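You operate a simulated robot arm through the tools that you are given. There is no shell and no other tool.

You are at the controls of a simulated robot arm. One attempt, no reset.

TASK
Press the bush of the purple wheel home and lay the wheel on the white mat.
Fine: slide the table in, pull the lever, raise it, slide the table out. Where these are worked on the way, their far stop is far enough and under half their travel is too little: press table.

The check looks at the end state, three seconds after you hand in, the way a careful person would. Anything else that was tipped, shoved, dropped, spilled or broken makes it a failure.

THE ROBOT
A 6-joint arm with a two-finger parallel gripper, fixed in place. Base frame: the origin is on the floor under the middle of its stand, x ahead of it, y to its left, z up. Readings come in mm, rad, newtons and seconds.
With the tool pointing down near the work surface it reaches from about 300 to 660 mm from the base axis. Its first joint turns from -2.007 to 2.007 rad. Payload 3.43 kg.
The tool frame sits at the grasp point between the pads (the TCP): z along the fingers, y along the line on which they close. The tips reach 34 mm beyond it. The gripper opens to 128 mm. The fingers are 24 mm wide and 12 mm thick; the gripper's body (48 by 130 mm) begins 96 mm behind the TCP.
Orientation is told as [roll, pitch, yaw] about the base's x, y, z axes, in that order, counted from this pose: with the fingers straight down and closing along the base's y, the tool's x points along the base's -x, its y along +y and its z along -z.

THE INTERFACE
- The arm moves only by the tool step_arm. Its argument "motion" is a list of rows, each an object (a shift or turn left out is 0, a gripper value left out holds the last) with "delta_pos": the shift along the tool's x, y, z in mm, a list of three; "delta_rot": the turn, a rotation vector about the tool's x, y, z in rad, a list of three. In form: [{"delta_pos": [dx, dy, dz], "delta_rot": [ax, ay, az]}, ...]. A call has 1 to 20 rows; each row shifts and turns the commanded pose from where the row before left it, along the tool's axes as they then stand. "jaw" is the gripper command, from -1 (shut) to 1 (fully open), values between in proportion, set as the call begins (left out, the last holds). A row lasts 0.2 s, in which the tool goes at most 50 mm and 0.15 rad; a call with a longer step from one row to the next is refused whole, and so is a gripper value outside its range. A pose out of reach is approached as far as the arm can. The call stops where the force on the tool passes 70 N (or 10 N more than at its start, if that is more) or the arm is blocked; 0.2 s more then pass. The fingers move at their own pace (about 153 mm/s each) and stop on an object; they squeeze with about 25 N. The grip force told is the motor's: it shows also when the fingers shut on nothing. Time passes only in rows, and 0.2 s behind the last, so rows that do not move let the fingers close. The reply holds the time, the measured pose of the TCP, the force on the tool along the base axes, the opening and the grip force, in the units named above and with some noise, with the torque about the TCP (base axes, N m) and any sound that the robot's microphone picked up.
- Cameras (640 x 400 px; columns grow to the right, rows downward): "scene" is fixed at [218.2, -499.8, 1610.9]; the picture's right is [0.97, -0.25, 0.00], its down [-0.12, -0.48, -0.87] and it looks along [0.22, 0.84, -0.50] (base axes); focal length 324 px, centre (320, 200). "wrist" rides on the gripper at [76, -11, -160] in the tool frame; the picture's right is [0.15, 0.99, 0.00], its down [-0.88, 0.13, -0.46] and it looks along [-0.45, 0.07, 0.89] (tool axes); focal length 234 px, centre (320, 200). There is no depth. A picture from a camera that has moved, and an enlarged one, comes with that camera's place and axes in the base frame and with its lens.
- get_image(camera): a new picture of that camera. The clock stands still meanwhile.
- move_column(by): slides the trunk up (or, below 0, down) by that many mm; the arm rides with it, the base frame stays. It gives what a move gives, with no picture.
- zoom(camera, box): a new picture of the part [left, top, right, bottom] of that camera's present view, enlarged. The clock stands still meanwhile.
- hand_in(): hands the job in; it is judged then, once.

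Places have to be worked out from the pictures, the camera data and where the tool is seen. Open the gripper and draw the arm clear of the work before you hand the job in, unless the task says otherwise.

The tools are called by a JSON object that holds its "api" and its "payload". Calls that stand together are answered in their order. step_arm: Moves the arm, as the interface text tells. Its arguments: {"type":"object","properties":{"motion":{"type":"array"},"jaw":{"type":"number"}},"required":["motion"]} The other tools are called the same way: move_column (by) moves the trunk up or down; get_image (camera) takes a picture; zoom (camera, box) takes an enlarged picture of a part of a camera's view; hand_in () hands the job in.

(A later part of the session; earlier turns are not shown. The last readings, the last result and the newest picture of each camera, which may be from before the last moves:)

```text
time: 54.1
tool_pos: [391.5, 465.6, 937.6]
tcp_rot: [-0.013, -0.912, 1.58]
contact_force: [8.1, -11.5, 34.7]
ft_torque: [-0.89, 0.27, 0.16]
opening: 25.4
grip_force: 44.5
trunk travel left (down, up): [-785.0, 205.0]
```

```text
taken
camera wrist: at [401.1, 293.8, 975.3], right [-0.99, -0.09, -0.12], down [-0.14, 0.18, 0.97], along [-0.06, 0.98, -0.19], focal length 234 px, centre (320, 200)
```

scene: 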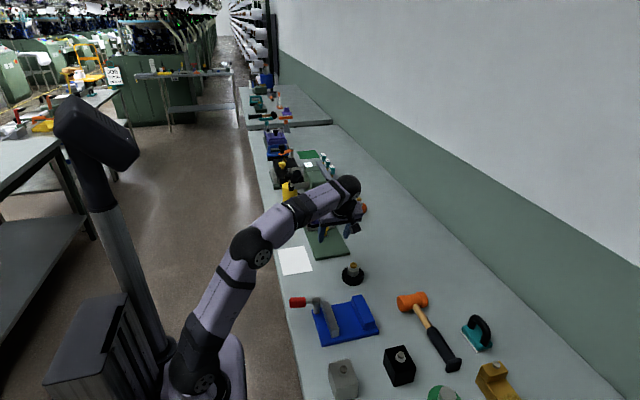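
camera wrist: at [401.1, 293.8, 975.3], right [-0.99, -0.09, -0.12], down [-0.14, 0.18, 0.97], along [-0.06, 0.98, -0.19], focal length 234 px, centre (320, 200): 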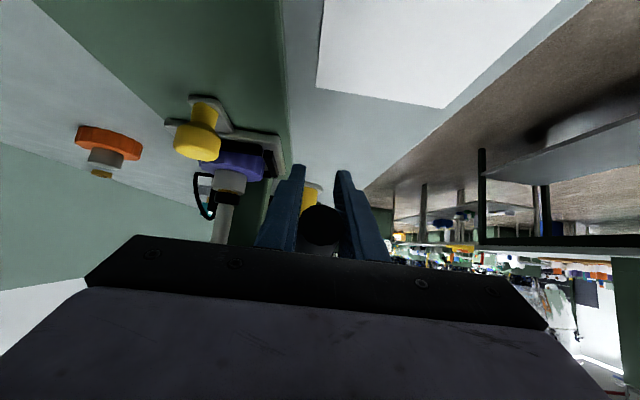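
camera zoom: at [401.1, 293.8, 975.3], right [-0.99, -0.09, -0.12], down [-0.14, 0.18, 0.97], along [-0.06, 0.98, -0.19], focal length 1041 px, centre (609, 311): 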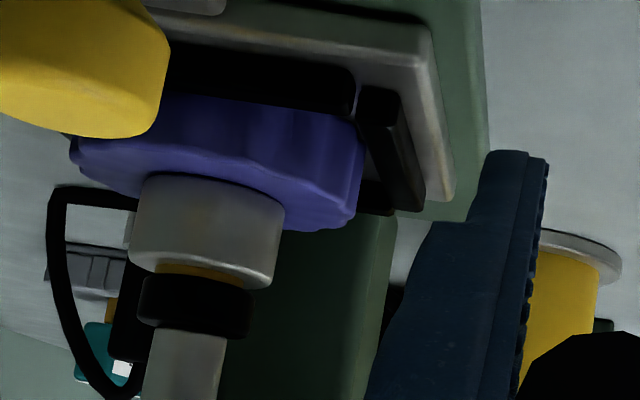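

The force now saturates near 35 N while the hand creeps, so the pads are slipping and the lever is hard on its lower stop. I raise the lever back along the same arc, first part.

{"api": "step_arm", "payload": {"motion": [{"delta_pos": [-4.0, 0, -5.4]}, {"delta_pos": [-2.1, 0, -7.8]}, {"delta_pos": [-4.0, 0, -6.6]}, {"delta_pos": [-4.0, 0, -6.6]}, {"delta_pos": [-4.8, 0, -6.6]}, {"delta_pos": [-4.8, 0, -6.6]}, {"delta_pos": [-5.5, 0, -6.6]}, {"delta_pos": [-5.5, 0, -6.6]}, {"delta_pos": [0, 0, 0]}]}}

{"api": "zoom", "payload": {"camera": "wrist", "box": [180, 80, 340, 240]}}

```text
time: 56.1
tool_pos: [390.6, 450.4, 989.0]
tcp_rot: [0.001, -0.9, 1.569]
contact_force: [5.9, 10.2, -7.8]
ft_torque: [-1.3, 0.16, 0.19]
opening: 25.7
grip_force: 45.3
trunk travel left (down, up): [-785.0, 205.0]
```

```text
2.50 times, centred on (260, 160) of wrist
camera zoom: at [401.3, 277.5, 1028.9], right [-0.99, -0.09, -0.11], down [-0.13, 0.19, 0.97], along [-0.07, 0.98, -0.2], focal length 585 px, centre (470, 300)
```

zoom: 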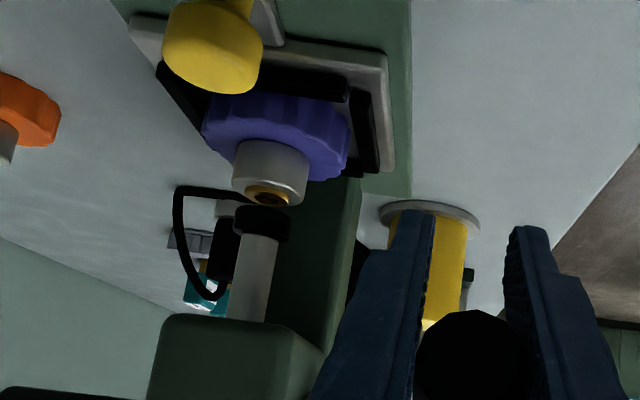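

The ram lifts off and the bush now looks nearly flush with the hub. I keep raising the lever along the arc.

{"api": "step_arm", "payload": {"motion": [{"delta_pos": [-4.9, 0, -5.1]}, {"delta_pos": [-4.9, 0, -5.1]}, {"delta_pos": [-4.9, 0, -5.1]}, {"delta_pos": [-6.8, 0, -6.7]}, {"delta_pos": [-6.8, 0, -6.7]}, {"delta_pos": [-6.75, 0, -4.4]}, {"delta_pos": [-6.75, 0, -4.4]}, {"delta_pos": [-6.25, 0, -3.35]}, {"delta_pos": [-6.25, 0, -3.35]}, {"delta_pos": [0, 0, 0]}]}}

{"api": "get_image", "payload": {"camera": "wrist"}}

{"api": "zoom", "payload": {"camera": "wrist", "box": [200, 50, 310, 150]}}

```text
time: 58.3
tool_pos: [389.5, 448.2, 1059.8]
tcp_rot: [-0.001, -0.898, 1.571]
contact_force: [1.4, 10.5, -12.7]
ft_torque: [-1.35, 0.04, -0.01]
opening: 25.3
grip_force: 44.8
trunk travel left (down, up): [-785.0, 205.0]
```

```text
taken
camera wrist: at [401.4, 277.2, 1099.5], right [-0.99, -0.09, -0.11], down [-0.13, 0.19, 0.97], along [-0.07, 0.98, -0.2], focal length 234 px, centre (320, 200)
```

wrist: 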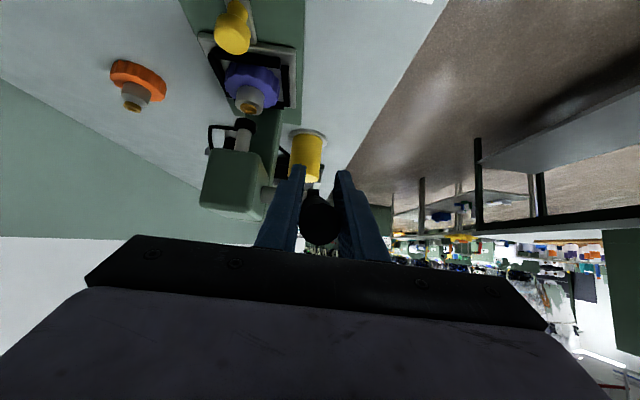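

```text
4.00 times, centred on (255, 100) of wrist
camera zoom: at [401.4, 277.2, 1099.5], right [-0.99, -0.09, -0.11], down [-0.13, 0.19, 0.97], along [-0.07, 0.98, -0.2], focal length 937 px, centre (580, 600)
```

zoom: 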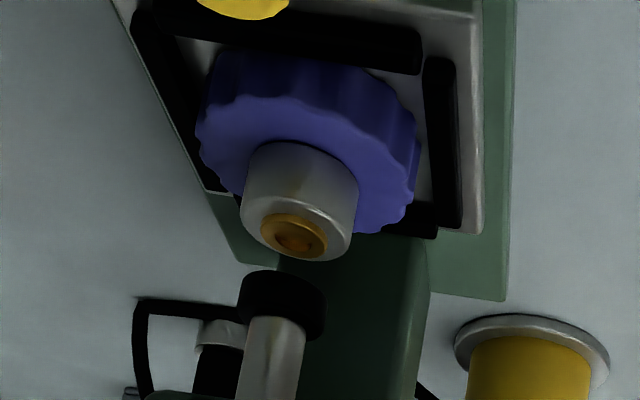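

The bush now sits down in the hub with only a thin rim showing. I raise the lever the rest of the way to its upper position.

{"api": "step_arm", "payload": {"motion": [{"delta_pos": [-7.55, 0, -2.9]}, {"delta_pos": [-7.55, 0, -2.9]}, {"delta_pos": [-7.5, 0, -2.4]}, {"delta_pos": [-7.5, 0, -2.4]}, {"delta_pos": [-7.7, 0, -1.6]}, {"delta_pos": [-7.7, 0, -1.6]}, {"delta_pos": [-7.85, 0, -0.8]}, {"delta_pos": [-7.85, 0, -0.8]}, {"delta_pos": [0, 0, 0]}]}}

{"api": "get_image", "payload": {"camera": "wrist"}}

```text
time: 60.3
tool_pos: [389.1, 472.3, 1117.7]
tcp_rot: [-0.002, -0.9, 1.573]
contact_force: [0.5, -2.4, -13.1]
ft_torque: [-1.47, -0.17, -0.38]
opening: 25.6
grip_force: 44.9
trunk travel left (down, up): [-785.0, 205.0]
```

```text
taken
camera wrist: at [401.5, 301.1, 1157.3], right [-0.99, -0.09, -0.11], down [-0.13, 0.19, 0.97], along [-0.07, 0.98, -0.2], focal length 234 px, centre (320, 200)
```

wrist: 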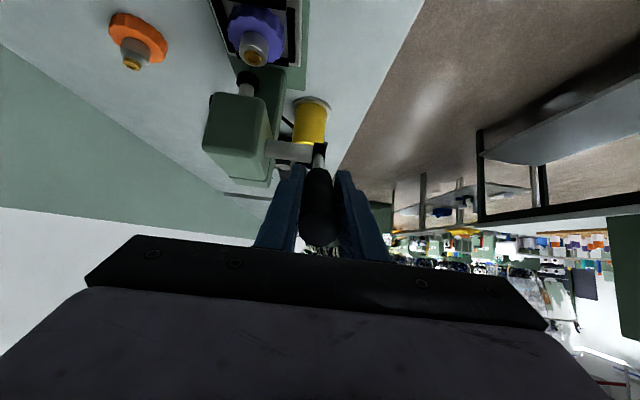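

{"api": "step_arm", "payload": {"motion": [{"delta_pos": [-5, 0, 0]}, {"delta_pos": [-5, 0, 0.2]}, {"delta_pos": [-5, 0, 0.5]}, {"delta_pos": [0, 0, 0]}]}}

{"api": "get_image", "payload": {"camera": "wrist"}}

```text
time: 61.3
tool_pos: [390.3, 481.5, 1128.0]
tcp_rot: [0.001, -0.899, 1.57]
contact_force: [-0.3, -10.5, -14.2]
ft_torque: [-0.54, -0.26, -0.35]
opening: 25.8
grip_force: 44.8
trunk travel left (down, up): [-785.0, 205.0]
```

```text
taken
camera wrist: at [401.4, 309.0, 1168.1], right [-0.99, -0.09, -0.11], down [-0.13, 0.19, 0.97], along [-0.07, 0.98, -0.2], focal length 234 px, centre (320, 200)
```

wrist: 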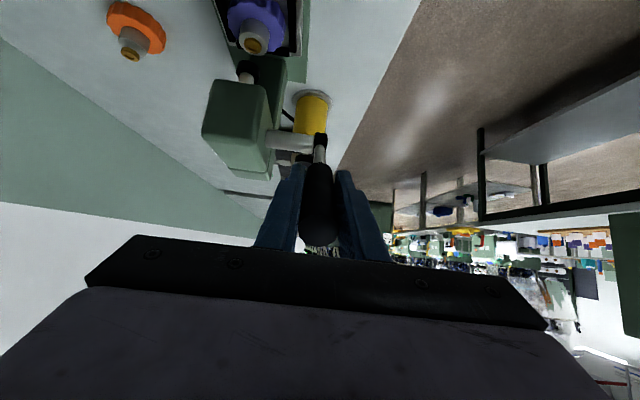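

The lever is almost back at its starting angle. I push a few more millimetres to feel the upper stop.

{"api": "step_arm", "payload": {"motion": [{"delta_pos": [-3.5, 0, 0.3]}, {"delta_pos": [-3, 0, 0.3]}, {"delta_pos": [0, 0, 0]}]}}

{"api": "zoom", "payload": {"camera": "wrist", "box": [180, 0, 360, 180]}}

```text
time: 62.1
tool_pos: [390.2, 481.4, 1128.5]
tcp_rot: [0.005, -0.891, 1.57]
contact_force: [-1.3, -27.9, -25.2]
ft_torque: [0.25, -0.75, -0.87]
opening: 25.8
grip_force: 45.4
trunk travel left (down, up): [-785.0, 205.0]
```

```text
2.22 times, centred on (270, 90) of wrist
camera zoom: at [401.7, 310.0, 1170.3], right [-0.99, -0.09, -0.11], down [-0.13, 0.2, 0.97], along [-0.07, 0.98, -0.21], focal length 520 px, centre (431, 444)
```

zoom: 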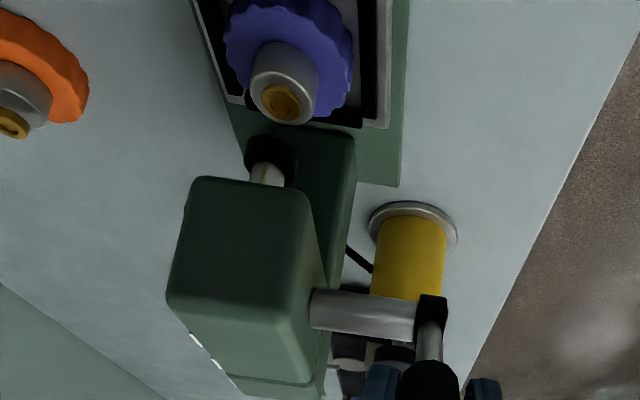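

Upper stop reached: no more motion and the force is up. I open the fingers and back out along the handle axis.

{"api": "step_arm", "payload": {"motion": [{"delta_pos": [0, 0, 0]}, {"delta_pos": [0, 0, 0]}, {"delta_pos": [0, 0, 0]}], "jaw": -0.2}}

{"api": "get_image", "payload": {"camera": "wrist"}}

```text
time: 62.9
tool_pos: [390.8, 487.2, 1134.6]
tcp_rot: [-0.002, -0.903, 1.572]
contact_force: [-0.2, 0.6, -0.6]
ft_torque: [-0.03, -0.01, 0.02]
opening: 51.1
grip_force: 0.0
trunk travel left (down, up): [-785.0, 205.0]
```

```text
taken
camera wrist: at [400.7, 314.7, 1174.1], right [-0.99, -0.09, -0.12], down [-0.13, 0.19, 0.97], along [-0.07, 0.98, -0.2], focal length 234 px, centre (320, 200)
```

wrist: 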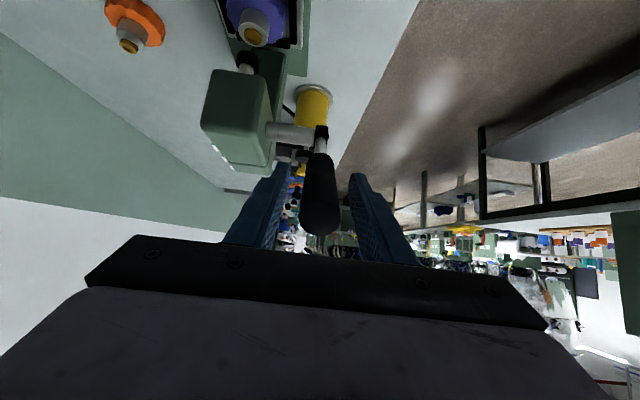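

The lever stays up. I retreat along the handle axis, clear of its end.

{"api": "step_arm", "payload": {"motion": [{"delta_pos": [-0.5, 0, -12]}, {"delta_pos": [-1, 0, -18]}, {"delta_pos": [-1, 0, -20]}, {"delta_pos": [-1, 0, -20]}, {"delta_pos": [-1, 0, -20]}, {"delta_pos": [-1, 0, -20]}, {"delta_pos": [0, 0, -20]}, {"delta_pos": [0, 0, 0]}]}}

{"api": "get_image", "payload": {"camera": "wrist"}}

{"api": "zoom", "payload": {"camera": "scene", "box": [270, 130, 390, 250]}}

```text
time: 64.7
tool_pos: [388.5, 388.7, 1218.7]
tcp_rot: [0.001, -0.902, 1.572]
contact_force: [0.7, 1.1, 0.5]
ft_torque: [-0.02, 0.0, -0.04]
opening: 51.3
grip_force: 0.3
trunk travel left (down, up): [-785.0, 205.0]
```

```text
taken
camera wrist: at [400.1, 216.3, 1259.1], right [-0.99, -0.09, -0.12], down [-0.13, 0.19, 0.97], along [-0.07, 0.98, -0.2], focal length 234 px, centre (320, 200)
```

wrist: 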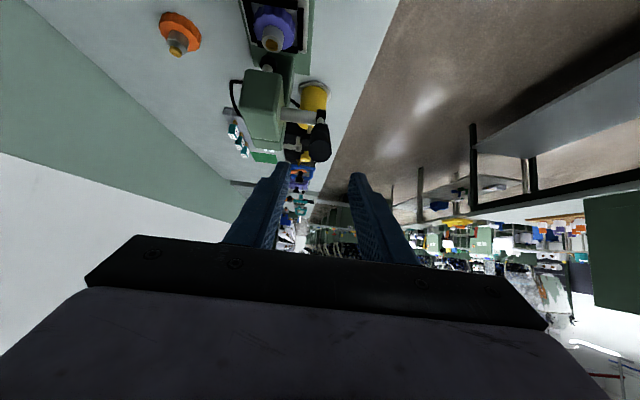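

```text
3.33 times, centred on (330, 190) of scene
camera zoom: at [218.2, -499.8, 1610.9], right [0.97, -0.25, 0.0], down [-0.12, -0.48, -0.87], along [0.22, 0.84, -0.5], focal length 1080 px, centre (287, 233)
```

zoom: 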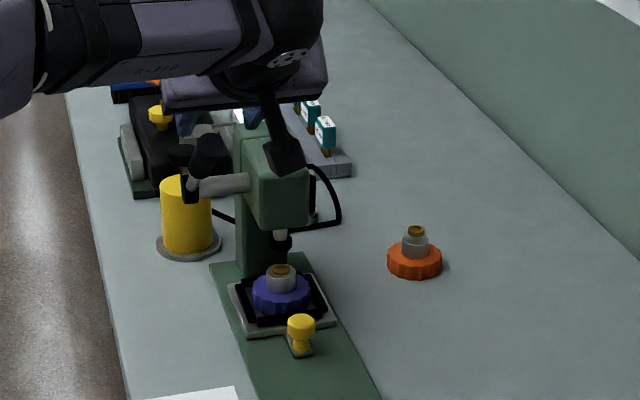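

The lever is up, and the ram is clear of the wheel. I zoom in on the pressed bush.

{"api": "zoom", "payload": {"camera": "scene", "box": [310, 200, 350, 240]}}

{"api": "zoom", "payload": {"camera": "scene", "box": [335, 190, 385, 225]}}

{"api": "zoom", "payload": {"camera": "wrist", "box": [235, 0, 335, 100]}}

```text
10.00 times, centred on (330, 220) of scene
camera zoom: at [218.2, -499.8, 1610.9], right [0.97, -0.25, 0.0], down [-0.12, -0.48, -0.87], along [0.22, 0.84, -0.5], focal length 3239 px, centre (220, 0)
```

zoom: 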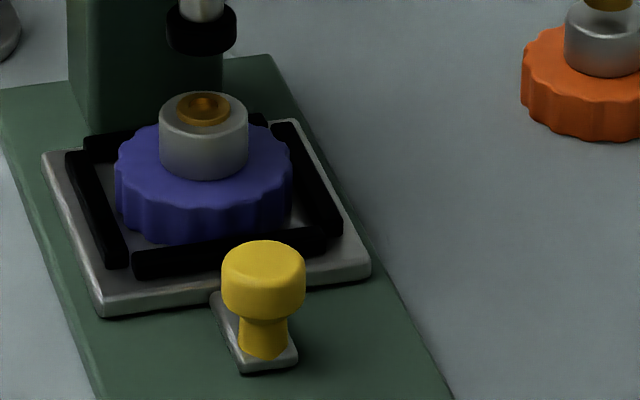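

```text
11.43 times, centred on (360, 208) of scene
camera zoom: at [218.2, -499.8, 1610.9], right [0.97, -0.25, 0.0], down [-0.12, -0.48, -0.87], along [0.22, 0.84, -0.5], focal length 3701 px, centre (-137, 114)
```

zoom: 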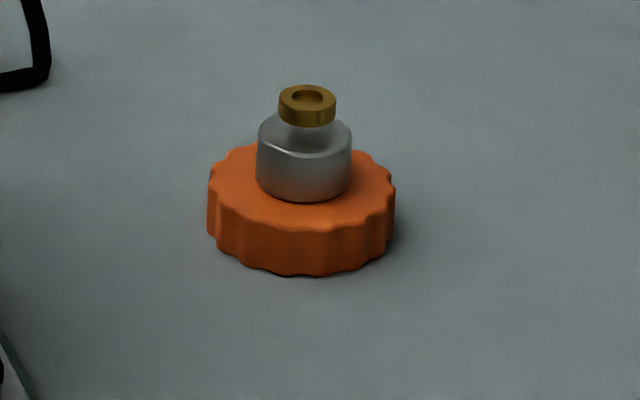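

```text
4.00 times, centred on (285, 50) of wrist
camera zoom: at [400.1, 216.3, 1259.1], right [-0.99, -0.09, -0.12], down [-0.13, 0.19, 0.97], along [-0.07, 0.98, -0.2], focal length 937 px, centre (460, 800)
```

zoom: 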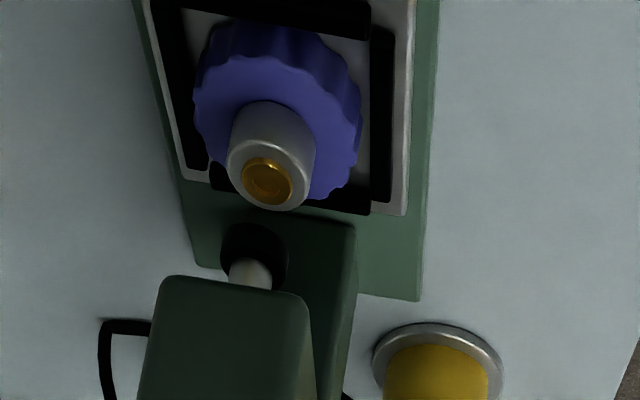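

Unlike the orange wheel, the purple bush now shows only a thin rim, so it is pressed home. Now I move off toward x≈488, return the tilt to 0.45 rad and lower the trunk by 90 mm to work the knob.

{"api": "step_arm", "payload": {"motion": [{"delta_pos": [14.3, -20, -2.4]}, {"delta_pos": [14.3, -20, -2.4]}, {"delta_pos": [14.3, -20, -2.4]}, {"delta_pos": [14.3, -20, -2.4]}, {"delta_pos": [14.3, -20, -2.4]}, {"delta_rot": [0, 0.15, 0]}, {"delta_rot": [0, 0.15, 0]}, {"delta_rot": [0, 0.15, 0]}, {"delta_pos": [0, 0, 0]}], "jaw": 0.2}}

{"api": "move_column", "payload": {"by": -90}}

{"api": "get_image", "payload": {"camera": "wrist"}}

```text
time: 66.7
tool_pos: [489.3, 334.7, 1171.2]
tcp_rot: [-0.001, -0.452, 1.571]
contact_force: [0.0, 0.7, 0.8]
ft_torque: [0.01, -0.03, 0.01]
opening: 76.8
grip_force: 0.0
trunk travel left (down, up): [-785.0, 205.0]
```

```text
time: 67.9
tool_pos: [489.5, 334.7, 1082.3]
tcp_rot: [-0.002, -0.452, 1.572]
contact_force: [-0.3, 0.0, -0.8]
ft_torque: [0.02, 0.02, 0.01]
opening: 76.8
grip_force: 0.1
trunk travel left (down, up): [-695.0, 295.0]
```

```text
taken
camera wrist: at [499.9, 196.5, 1191.8], right [-0.99, -0.13, -0.06], down [-0.13, 0.59, 0.79], along [-0.07, 0.79, -0.6], focal length 234 px, centre (320, 200)
```

wrist: 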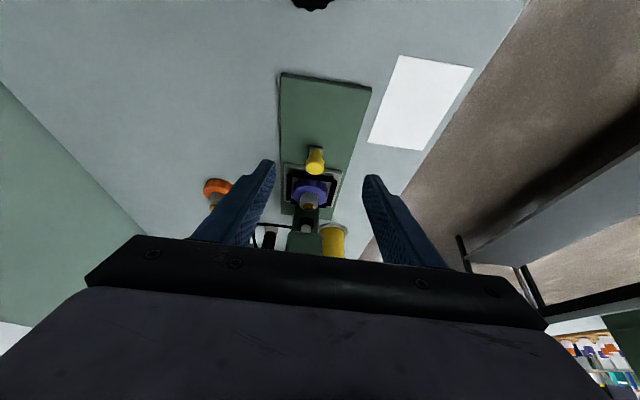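

Clear view of the knob at about y≈476. I approach to a pre-grasp above it at TCP ≈ (490, 439, 980).

{"api": "step_arm", "payload": {"motion": [{"delta_pos": [-5, 0, 14]}, {"delta_pos": [-7, 0, 20]}, {"delta_pos": [-8, 0, 22]}, {"delta_pos": [-8, 0, 22]}, {"delta_pos": [-8, 0, 22]}, {"delta_pos": [-7, 0, 20]}, {"delta_pos": [-6, 0, 17.6]}, {"delta_pos": [0, 0, 0]}]}}

{"api": "zoom", "payload": {"camera": "wrist", "box": [240, 80, 400, 240]}}

```text
time: 69.7
tool_pos: [488.5, 439.5, 978.1]
tcp_rot: [0.0, -0.451, 1.571]
contact_force: [-0.1, 0.6, 0.7]
ft_torque: [0.01, 0.01, -0.01]
opening: 76.7
grip_force: 0.2
trunk travel left (down, up): [-695.0, 295.0]
```

```text
2.50 times, centred on (320, 160) of wrist
camera zoom: at [500.2, 301.4, 1089.2], right [-0.99, -0.13, -0.06], down [-0.13, 0.59, 0.79], along [-0.07, 0.79, -0.6], focal length 585 px, centre (320, 300)
```

zoom: 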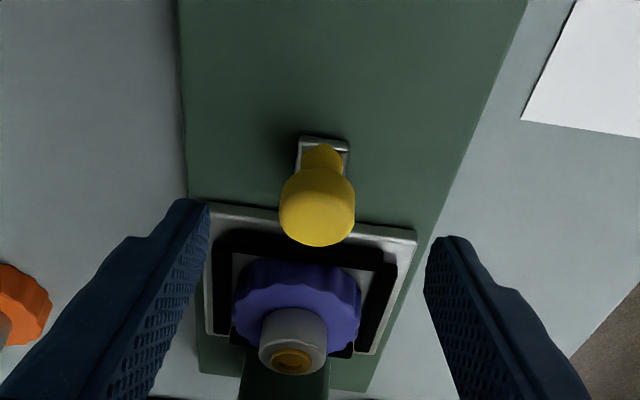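

The knob is at (490, 474–476), as expected. I descend around it to TCP ≈ (490, 465.5, 926) and close.

{"api": "step_arm", "payload": {"motion": [{"delta_pos": [-0.1, -0.3, 11.6]}, {"delta_pos": [-0.1, -0.3, 11.6]}, {"delta_pos": [-0.1, -0.3, 11.6]}, {"delta_pos": [-0.2, -0.3, 11.7]}, {"delta_pos": [-0.2, -0.3, 11.7]}, {"delta_pos": [0, 0, 0]}]}}

{"api": "zoom", "payload": {"camera": "wrist", "box": [230, 90, 410, 240]}}

```text
time: 71.1
tool_pos: [490.4, 465.0, 926.4]
tcp_rot: [-0.002, -0.453, 1.572]
contact_force: [0.3, 0.9, 0.3]
ft_torque: [0.0, 0.0, 0.01]
opening: 76.9
grip_force: 0.0
trunk travel left (down, up): [-695.0, 295.0]
```

```text
2.67 times, centred on (320, 165) of wrist
camera zoom: at [501.6, 326.9, 1037.6], right [-0.99, -0.13, -0.07], down [-0.13, 0.59, 0.8], along [-0.07, 0.8, -0.6], focal length 624 px, centre (320, 293)
```

zoom: 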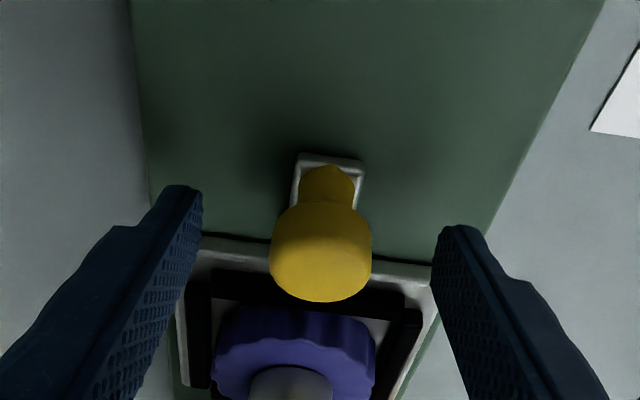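

The knob head is between the pads exactly as at the first grasp. I close and then pull the table out slowly along −y.

{"api": "step_arm", "payload": {"motion": [{"delta_pos": [0, 0, 0]}, {"delta_pos": [0, 0, 0]}, {"delta_pos": [0, 0, 0]}, {"delta_pos": [0, 0, 0]}], "jaw": -1}}

{"api": "step_arm", "payload": {"motion": [{"delta_pos": [4.5, 0, -2.19]}, {"delta_pos": [4.5, 0, -2.19]}, {"delta_pos": [4.5, 0, -2.19]}, {"delta_pos": [4.5, 0, -2.19]}, {"delta_pos": [0, 0, 0]}]}}

{"api": "zoom", "payload": {"camera": "wrist", "box": [230, 90, 410, 240]}}

```text
time: 72.1
tool_pos: [490.7, 464.0, 927.8]
tcp_rot: [0.0, -0.451, 1.572]
contact_force: [-2.4, 0.1, -1.7]
ft_torque: [0.27, 0.11, -0.02]
opening: 31.6
grip_force: 45.1
trunk travel left (down, up): [-695.0, 295.0]
```

```text
time: 73.3
tool_pos: [490.0, 443.6, 925.6]
tcp_rot: [0.0, -0.452, 1.572]
contact_force: [-3.9, 1.6, -0.9]
ft_torque: [0.5, 0.04, 0.16]
opening: 31.5
grip_force: 44.8
trunk travel left (down, up): [-695.0, 295.0]
```

```text
2.67 times, centred on (320, 165) of wrist
camera zoom: at [501.2, 306.6, 1037.5], right [-0.99, -0.13, -0.06], down [-0.13, 0.59, 0.79], along [-0.07, 0.79, -0.6], focal length 624 px, centre (320, 293)
```

zoom: 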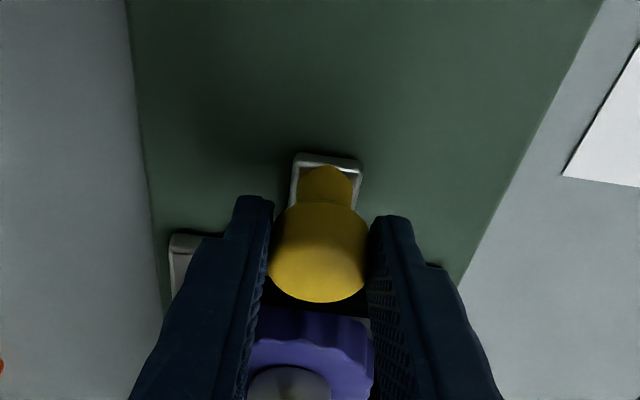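

The table follows. I pull another 90 mm, then feel for the outer stop.

{"api": "step_arm", "payload": {"motion": [{"delta_pos": [6.3, 0, -3.06]}, {"delta_pos": [9, 0, -4.37]}, {"delta_pos": [9, 0, -4.37]}, {"delta_pos": [9, 0, -4.37]}, {"delta_pos": [9, 0, -4.37]}, {"delta_pos": [9, 0, -4.37]}, {"delta_pos": [9, 0, -4.37]}, {"delta_pos": [9, 0, -4.37]}, {"delta_pos": [9, 0, -4.37]}, {"delta_pos": [4.5, 0, -2.19]}, {"delta_pos": [0, 0, 0]}]}}

```text
time: 75.7
tool_pos: [489.6, 352.3, 926.8]
tcp_rot: [0.001, -0.453, 1.571]
contact_force: [-5.3, -0.1, -1.2]
ft_torque: [0.21, 0.08, 0.05]
opening: 31.5
grip_force: 44.9
trunk travel left (down, up): [-695.0, 295.0]
```

{"api": "step_arm", "payload": {"motion": [{"delta_pos": [3.6, 0, -1.75]}, {"delta_pos": [3.6, 0, -1.75]}, {"delta_pos": [3.6, 0, -1.75]}, {"delta_pos": [2.7, 0, -1.3]}, {"delta_pos": [0, 0, 0]}]}}

```text
time: 76.9
tool_pos: [489.4, 337.6, 927.7]
tcp_rot: [0.0, -0.452, 1.571]
contact_force: [-5.4, -1.2, -3.6]
ft_torque: [0.04, 0.11, 0.07]
opening: 31.4
grip_force: 44.9
trunk travel left (down, up): [-695.0, 295.0]
```

The table is near the outer end. I go in 2 mm steps to feel the stop.

{"api": "step_arm", "payload": {"motion": [{"delta_pos": [1.8, 0, -0.87]}, {"delta_pos": [1.8, 0, -0.87]}, {"delta_pos": [0, 0, 0]}]}}

{"api": "zoom", "payload": {"camera": "scene", "box": [290, 180, 370, 270]}}

```text
time: 77.7
tool_pos: [490.7, 334.9, 927.8]
tcp_rot: [-0.001, -0.451, 1.573]
contact_force: [-7.1, 6.3, -3.9]
ft_torque: [-0.47, 0.11, 0.05]
opening: 31.5
grip_force: 45.1
trunk travel left (down, up): [-695.0, 295.0]
```

```text
4.44 times, centred on (330, 225) of scene
camera zoom: at [218.2, -499.8, 1610.9], right [0.97, -0.25, 0.0], down [-0.12, -0.48, -0.87], along [0.22, 0.84, -0.5], focal length 1439 px, centre (276, 89)
```

zoom: 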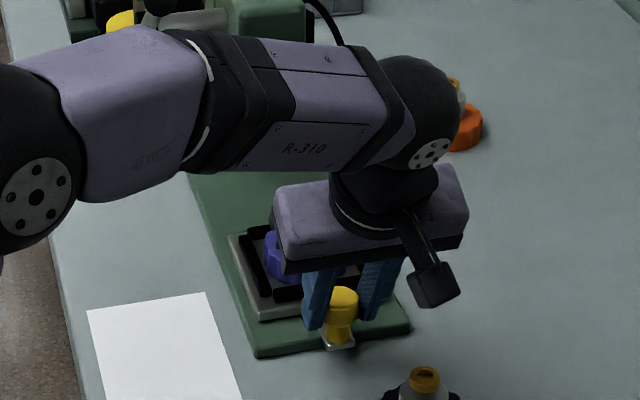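

{"api": "step_arm", "payload": {"motion": [{"delta_pos": [1.8, 0, -0.87]}, {"delta_pos": [0, 0, 0]}]}}

```text
time: 78.3
tool_pos: [489.4, 334.8, 927.3]
tcp_rot: [-0.002, -0.454, 1.575]
contact_force: [-4.5, 17.7, -4.5]
ft_torque: [0.2, 0.06, 0.18]
opening: 31.7
grip_force: 44.7
trunk travel left (down, up): [-695.0, 295.0]
```

Outer stop confirmed (17.7 N). I release the knob and retreat up and back.

{"api": "step_arm", "payload": {"motion": [{"delta_pos": [0, 0, 0]}, {"delta_pos": [0, 0, 0]}, {"delta_pos": [0, 0, 0]}, {"delta_pos": [0, 0, -12]}, {"delta_pos": [0, 0, -20]}, {"delta_pos": [0, 0, -20]}, {"delta_pos": [0, 0, -20]}, {"delta_pos": [0, 0, 0]}], "jaw": 0.2}}

{"api": "get_image", "payload": {"camera": "wrist"}}

{"api": "zoom", "payload": {"camera": "scene", "box": [270, 150, 390, 270]}}

```text
time: 80.1
tool_pos: [492.3, 299.1, 992.4]
tcp_rot: [-0.002, -0.452, 1.569]
contact_force: [-0.1, 0.7, 0.3]
ft_torque: [-0.02, -0.01, 0.03]
opening: 77.1
grip_force: 0.2
trunk travel left (down, up): [-695.0, 295.0]
```

```text
taken
camera wrist: at [502.5, 161.1, 1103.3], right [-0.99, -0.13, -0.06], down [-0.13, 0.59, 0.79], along [-0.07, 0.79, -0.6], focal length 234 px, centre (320, 200)
```

wrist: 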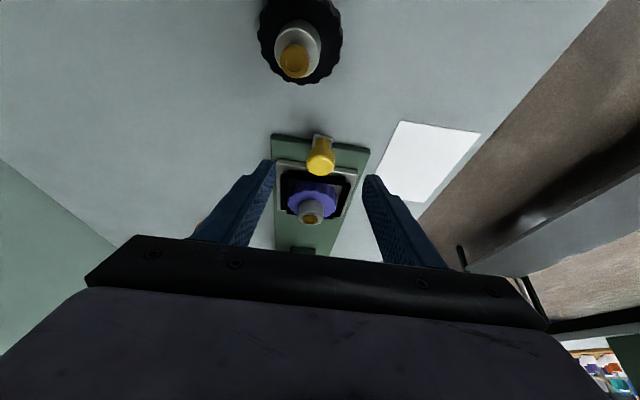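

```text
3.33 times, centred on (330, 210) of scene
camera zoom: at [218.2, -499.8, 1610.9], right [0.97, -0.25, 0.0], down [-0.12, -0.48, -0.87], along [0.22, 0.84, -0.5], focal length 1080 px, centre (287, 167)
```

zoom: 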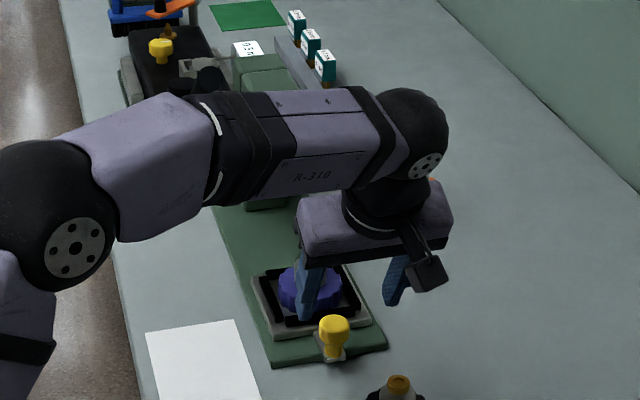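

The table is out and the wheel is in the nest. I move above the wheel to re-grasp its hub.

{"api": "step_arm", "payload": {"motion": [{"delta_pos": [-12, 0.3, 6.7]}, {"delta_pos": [-20, 0.3, 11.1]}, {"delta_pos": [-22, 0.4, 12.2]}, {"delta_pos": [-22, 0.4, 12.2]}, {"delta_pos": [-20, 0.3, 11.1]}, {"delta_pos": [-14, 0.3, 8]}, {"delta_pos": [0, 0, 0]}]}}

{"api": "zoom", "payload": {"camera": "wrist", "box": [230, 60, 410, 220]}}

{"api": "zoom", "payload": {"camera": "scene", "box": [300, 200, 360, 260]}}

```text
time: 81.7
tool_pos: [488.2, 425.8, 985.9]
tcp_rot: [0.0, -0.452, 1.571]
contact_force: [0.6, 0.1, 0.4]
ft_torque: [-0.01, 0.01, 0.0]
opening: 76.9
grip_force: 0.1
trunk travel left (down, up): [-695.0, 295.0]
```

```text
2.50 times, centred on (320, 140) of wrist
camera zoom: at [499.6, 287.8, 1095.7], right [-0.99, -0.13, -0.06], down [-0.13, 0.59, 0.79], along [-0.07, 0.79, -0.6], focal length 585 px, centre (320, 350)
```

zoom: 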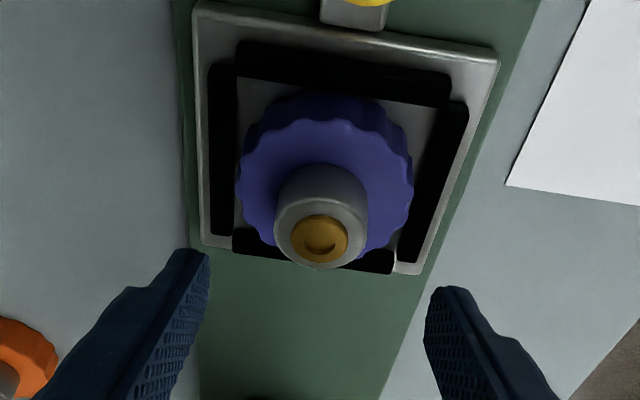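

```text
6.67 times, centred on (330, 230) of scene
camera zoom: at [218.2, -499.8, 1610.9], right [0.97, -0.25, 0.0], down [-0.12, -0.48, -0.87], along [0.22, 0.84, -0.5], focal length 2159 px, centre (253, 0)
```

zoom: 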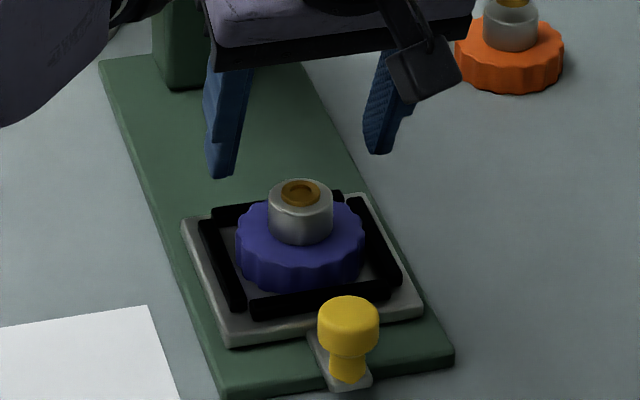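

The wheel axis looks to be at about (490, 435–438). I descend to the same height as the release, TCP ≈ (490, 424, 943).

{"api": "step_arm", "payload": {"motion": [{"delta_pos": [5.1, -0.5, 9.5]}, {"delta_pos": [5.1, -0.5, 9.5]}, {"delta_pos": [5.1, -0.5, 9.5]}, {"delta_pos": [5.0, -0.5, 9.4]}, {"delta_pos": [0, 0, 0]}]}}

{"api": "zoom", "payload": {"camera": "wrist", "box": [230, 60, 410, 220]}}

{"api": "zoom", "payload": {"camera": "scene", "box": [300, 200, 360, 260]}}

```text
time: 82.9
tool_pos: [490.8, 423.6, 942.1]
tcp_rot: [-0.002, -0.45, 1.571]
contact_force: [0.5, 0.0, -0.4]
ft_torque: [0.02, -0.01, 0.0]
opening: 76.7
grip_force: 0.1
trunk travel left (down, up): [-695.0, 295.0]
```

```text
2.50 times, centred on (320, 140) of wrist
camera zoom: at [501.6, 286.2, 1053.0], right [-0.99, -0.13, -0.06], down [-0.13, 0.59, 0.79], along [-0.07, 0.79, -0.6], focal length 585 px, centre (320, 350)
```

zoom: 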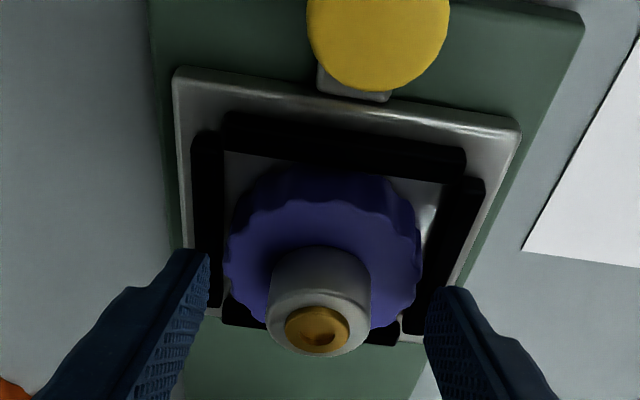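

```text
6.67 times, centred on (330, 230) of scene
camera zoom: at [218.2, -499.8, 1610.9], right [0.97, -0.25, 0.0], down [-0.12, -0.48, -0.87], along [0.22, 0.84, -0.5], focal length 2159 px, centre (253, 0)
```

zoom: 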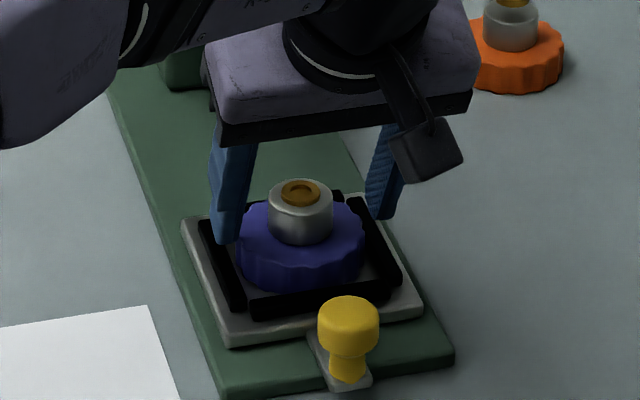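

The hub is between the pads. I close on it.

{"api": "step_arm", "payload": {"motion": [{"delta_pos": [0, 0, 0]}, {"delta_pos": [0, 0, 0]}, {"delta_pos": [0, 0, 0]}, {"delta_pos": [0, 0, 0]}], "jaw": -1}}

{"api": "zoom", "payload": {"camera": "wrist", "box": [230, 60, 410, 220]}}

```text
time: 83.9
tool_pos: [491.0, 425.1, 942.6]
tcp_rot: [-0.001, -0.453, 1.57]
contact_force: [0.3, -0.3, -0.7]
ft_torque: [-0.03, -0.02, -0.01]
opening: 35.2
grip_force: 24.5
trunk travel left (down, up): [-695.0, 295.0]
```

```text
2.50 times, centred on (320, 140) of wrist
camera zoom: at [501.6, 286.3, 1053.0], right [-0.99, -0.13, -0.06], down [-0.13, 0.59, 0.79], along [-0.07, 0.79, -0.6], focal length 585 px, centre (320, 350)
```

zoom: 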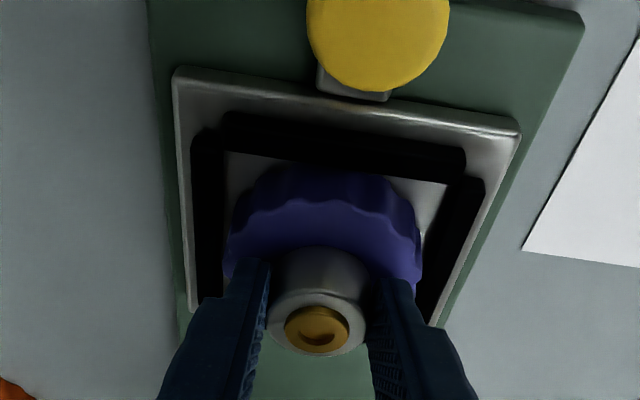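

Hub gripped (35.2 mm). I lift straight up 60 mm out of the nest.

{"api": "step_arm", "payload": {"motion": [{"delta_pos": [-2.2, 0, -4.5]}, {"delta_pos": [-4.4, 0, -9]}, {"delta_pos": [-5.2, 0, -10.8]}, {"delta_pos": [-5.2, 0, -10.8]}, {"delta_pos": [-5.2, 0, -10.8]}, {"delta_pos": [-4, 0, -8.1]}, {"delta_pos": [0, 0, 0]}]}}

{"api": "get_image", "payload": {"camera": "wrist"}}

{"api": "zoom", "payload": {"camera": "scene", "box": [290, 180, 370, 270]}}

```text
time: 85.5
tool_pos: [491.3, 424.2, 1001.3]
tcp_rot: [0.003, -0.451, 1.572]
contact_force: [0.2, -0.2, -1.8]
ft_torque: [0.0, 0.02, -0.04]
opening: 35.2
grip_force: 24.9
trunk travel left (down, up): [-695.0, 295.0]
```

```text
taken
camera wrist: at [501.3, 286.7, 1112.6], right [-0.99, -0.13, -0.06], down [-0.13, 0.59, 0.79], along [-0.07, 0.79, -0.6], focal length 234 px, centre (320, 200)
```

wrist: 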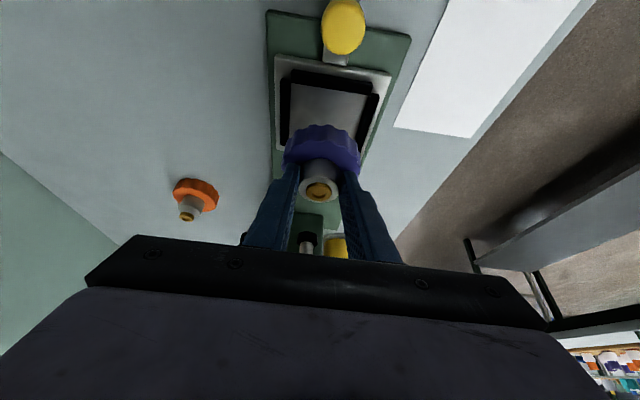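

```text
4.44 times, centred on (330, 225) of scene
camera zoom: at [218.2, -499.8, 1610.9], right [0.97, -0.25, 0.0], down [-0.12, -0.48, -0.87], along [0.22, 0.84, -0.5], focal length 1439 px, centre (276, 89)
```

zoom: 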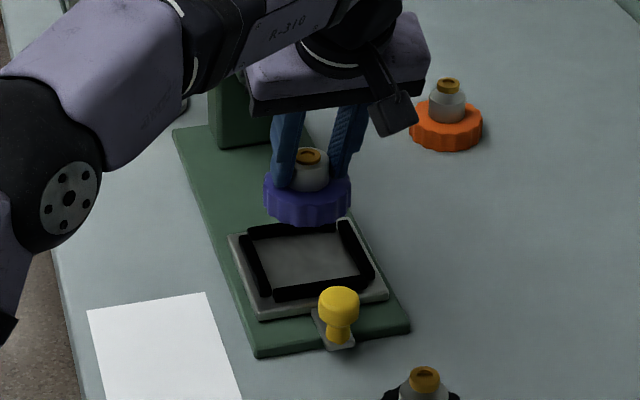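

The wheel is lifted, with its bush pressed in. The mat spans about x 305–404 and y 310–450, so its centre is (354.5, 380). I carry the wheel there at this height.

{"api": "step_arm", "payload": {"motion": [{"delta_pos": [4.5, 12, -2.2]}, {"delta_pos": [7.5, 20, -3.6]}, {"delta_pos": [8.2, 22, -4]}, {"delta_pos": [8.2, 22, -4]}, {"delta_pos": [8.2, 22, -4]}, {"delta_pos": [8.2, 22, -4]}, {"delta_pos": [6.2, 16.8, -3]}, {"delta_pos": [0, 0, 0]}]}}

{"api": "get_image", "payload": {"camera": "wrist"}}

{"api": "zoom", "payload": {"camera": "scene", "box": [250, 180, 370, 290]}}

```text
time: 87.3
tool_pos: [353.4, 366.9, 1000.3]
tcp_rot: [0.001, -0.452, 1.57]
contact_force: [0.1, 0.7, -1.5]
ft_torque: [0.02, -0.05, 0.04]
opening: 35.1
grip_force: 25.3
trunk travel left (down, up): [-695.0, 295.0]
```

```text
taken
camera wrist: at [364.9, 229.5, 1112.6], right [-0.99, -0.13, -0.06], down [-0.13, 0.59, 0.79], along [-0.07, 0.79, -0.6], focal length 234 px, centre (320, 200)
```

wrist: 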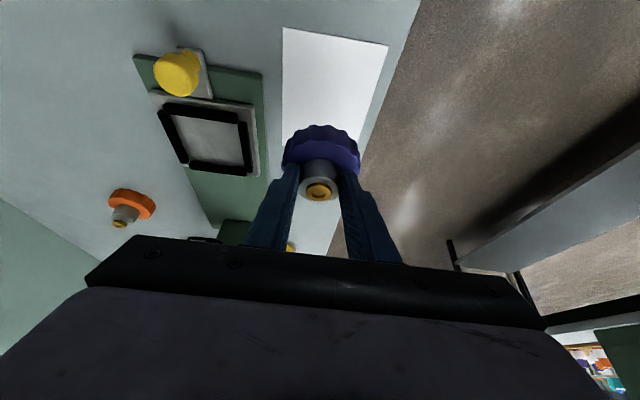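

```text
3.64 times, centred on (310, 235) of scene
camera zoom: at [218.2, -499.8, 1610.9], right [0.97, -0.25, 0.0], down [-0.12, -0.48, -0.87], along [0.22, 0.84, -0.5], focal length 1178 px, centre (356, 73)
```

zoom: 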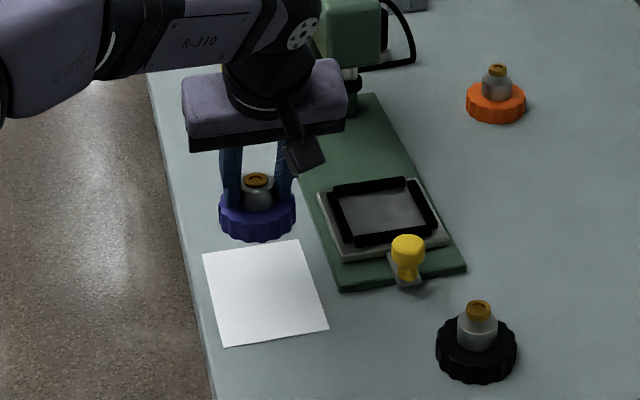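

The mat corners confirm its centre at (355, 379.5), and the wheel is over it. I lower 70 mm to about 10 mm above the mat.

{"api": "step_arm", "payload": {"motion": [{"delta_pos": [3.1, 0, 6.3]}, {"delta_pos": [4.8, 0, 9.9]}, {"delta_pos": [4.8, 0, 9.9]}, {"delta_pos": [4.8, 0, 9.9]}, {"delta_pos": [4.8, 0, 9.9]}, {"delta_pos": [4.4, 0, 9]}, {"delta_pos": [3.9, 0, 8.1]}, {"delta_pos": [0, 0, 0]}]}}

{"api": "get_image", "payload": {"camera": "wrist"}}

{"api": "zoom", "payload": {"camera": "scene", "box": [260, 210, 340, 290]}}

```text
time: 89.1
tool_pos: [353.9, 368.3, 931.4]
tcp_rot: [0.0, -0.452, 1.571]
contact_force: [-0.3, 0.5, -1.5]
ft_torque: [-0.03, -0.01, -0.03]
opening: 35.1
grip_force: 24.8
trunk travel left (down, up): [-695.0, 295.0]
```

```text
taken
camera wrist: at [365.0, 229.9, 1041.9], right [-0.99, -0.13, -0.06], down [-0.13, 0.59, 0.79], along [-0.07, 0.79, -0.6], focal length 234 px, centre (320, 200)
```

wrist: 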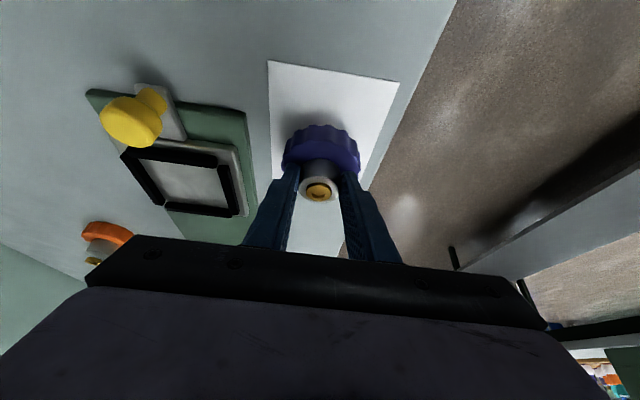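

```text
5.00 times, centred on (300, 250) of scene
camera zoom: at [218.2, -499.8, 1610.9], right [0.97, -0.25, 0.0], down [-0.12, -0.48, -0.87], along [0.22, 0.84, -0.5], focal length 1619 px, centre (420, -50)
```

zoom: 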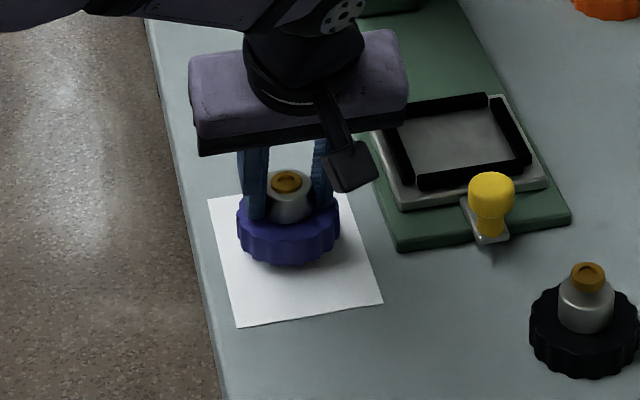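

The wheel is well centred above the mat. I lower 7 mm more, then feel for contact.

{"api": "step_arm", "payload": {"motion": [{"delta_pos": [1.3, 0, 2.7]}, {"delta_pos": [0.9, 0, 1.8]}, {"delta_pos": [0.9, 0, 1.8]}, {"delta_pos": [0, 0, 0]}]}}

```text
time: 90.1
tool_pos: [353.6, 367.0, 925.7]
tcp_rot: [0.0, -0.452, 1.571]
contact_force: [0.4, 0.0, -2.1]
ft_torque: [-0.02, -0.01, 0.0]
opening: 35.3
grip_force: 25.1
trunk travel left (down, up): [-695.0, 295.0]
```

{"api": "step_arm", "payload": {"motion": [{"delta_pos": [0.66, 0, 1.35]}, {"delta_pos": [0.66, 0, 1.35]}, {"delta_pos": [0, 0, 0]}]}}

```text
time: 90.9
tool_pos: [354.1, 368.4, 922.1]
tcp_rot: [0.001, -0.452, 1.57]
contact_force: [0.1, -1.1, -0.9]
ft_torque: [-0.04, 0.05, 0.01]
opening: 34.9
grip_force: 25.6
trunk travel left (down, up): [-695.0, 295.0]
```

{"api": "step_arm", "payload": {"motion": [{"delta_pos": [0.44, 0, 0.9]}, {"delta_pos": [0.22, 0, 0.45]}, {"delta_pos": [0, 0, 0]}]}}

```text
time: 91.7
tool_pos: [354.2, 368.6, 919.3]
tcp_rot: [0.001, -0.453, 1.572]
contact_force: [0.3, 0.4, -0.4]
ft_torque: [-0.01, -0.03, 0.0]
opening: 35.0
grip_force: 24.9
trunk travel left (down, up): [-695.0, 295.0]
```

The load has dropped to −0.4 N, so contact is just starting. I go another 0.7 mm.

{"api": "step_arm", "payload": {"motion": [{"delta_pos": [0.3, 0, 0.65]}, {"delta_pos": [0, 0, 0]}]}}

{"api": "zoom", "payload": {"camera": "scene", "box": [270, 220, 330, 280]}}

```text
time: 92.3
tool_pos: [355.7, 366.7, 919.0]
tcp_rot: [-0.001, -0.455, 1.571]
contact_force: [-0.4, 0.4, -1.5]
ft_torque: [-0.01, 0.03, -0.04]
opening: 34.8
grip_force: 25.1
trunk travel left (down, up): [-695.0, 295.0]
```

```text
6.67 times, centred on (300, 250) of scene
camera zoom: at [218.2, -499.8, 1610.9], right [0.97, -0.25, 0.0], down [-0.12, -0.48, -0.87], along [0.22, 0.84, -0.5], focal length 2159 px, centre (453, -133)
```

zoom: 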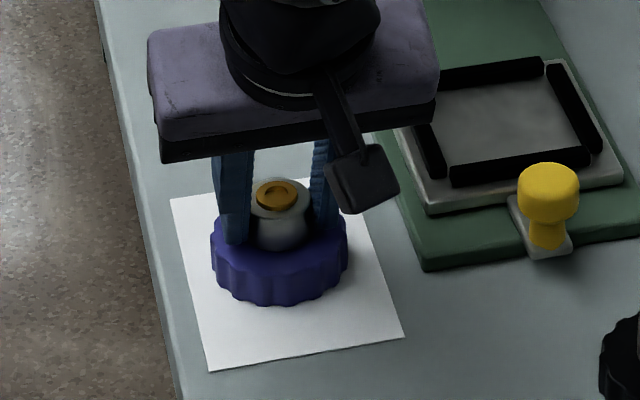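

Not yet in firm contact (−1.5 N). I continue in sub-millimetre steps.

{"api": "step_arm", "payload": {"motion": [{"delta_pos": [0.44, 0, 0.9]}, {"delta_pos": [0, 0, 0]}]}}

```text
time: 92.9
tool_pos: [353.3, 368.2, 919.1]
tcp_rot: [-0.003, -0.453, 1.572]
contact_force: [-0.1, 0.9, -1.2]
ft_torque: [-0.02, 0.03, -0.03]
opening: 35.2
grip_force: 25.2
trunk travel left (down, up): [-695.0, 295.0]
```

{"api": "step_arm", "payload": {"motion": [{"delta_pos": [0.44, 0, 0.9]}, {"delta_pos": [0, 0, 0]}]}}

```text
time: 93.5
tool_pos: [353.9, 367.4, 918.7]
tcp_rot: [-0.002, -0.453, 1.571]
contact_force: [0.2, -1.2, 4.4]
ft_torque: [-0.1, 0.13, -0.03]
opening: 35.0
grip_force: 25.1
trunk travel left (down, up): [-695.0, 295.0]
```

Contact (+4.4 N): the wheel rests on the mat. I open the fingers to release it.

{"api": "step_arm", "payload": {"motion": [{"delta_pos": [0, 0, 0]}, {"delta_pos": [0, 0, 0]}, {"delta_pos": [0, 0, 0]}], "jaw": 0.2}}

{"api": "step_arm", "payload": {"motion": [{"delta_pos": [-2.2, 0, -4.5]}, {"delta_pos": [-4.4, 0, -9]}, {"delta_pos": [-6.5, 0, -13.5]}, {"delta_pos": [-8, 0, -17]}, {"delta_pos": [-8, 0, -17]}, {"delta_pos": [-8, 0, -17]}, {"delta_pos": [0, 0, 0]}]}}

{"api": "get_image", "payload": {"camera": "wrist"}}

{"api": "zoom", "payload": {"camera": "scene", "box": [260, 200, 360, 290]}}

```text
time: 94.3
tool_pos: [353.4, 367.7, 919.1]
tcp_rot: [-0.001, -0.452, 1.569]
contact_force: [-0.5, -0.4, -0.5]
ft_torque: [0.03, 0.0, -0.02]
opening: 76.9
grip_force: 0.0
trunk travel left (down, up): [-695.0, 295.0]
```

```text
time: 95.9
tool_pos: [353.9, 366.2, 1005.1]
tcp_rot: [-0.003, -0.451, 1.571]
contact_force: [-1.0, -0.1, 0.3]
ft_torque: [0.0, 0.0, 0.0]
opening: 76.7
grip_force: 0.0
trunk travel left (down, up): [-695.0, 295.0]
```

```text
taken
camera wrist: at [364.8, 228.8, 1114.9], right [-0.99, -0.13, -0.06], down [-0.13, 0.59, 0.79], along [-0.07, 0.79, -0.6], focal length 234 px, centre (320, 200)
```

wrist: 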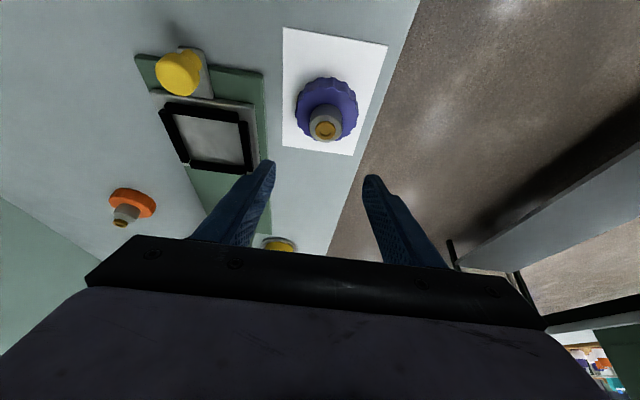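

```text
4.44 times, centred on (310, 245) of scene
camera zoom: at [218.2, -499.8, 1610.9], right [0.97, -0.25, 0.0], down [-0.12, -0.48, -0.87], along [0.22, 0.84, -0.5], focal length 1439 px, centre (364, 0)
```

zoom: 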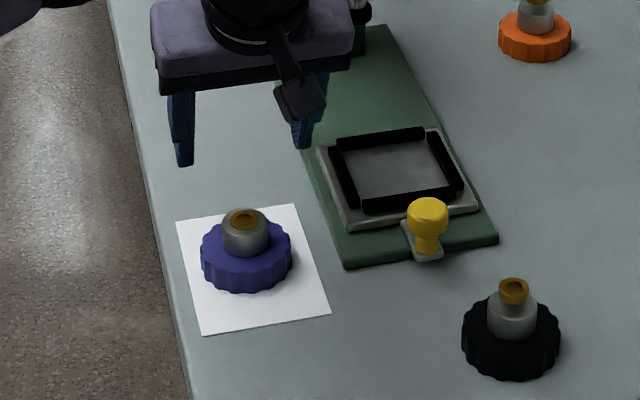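

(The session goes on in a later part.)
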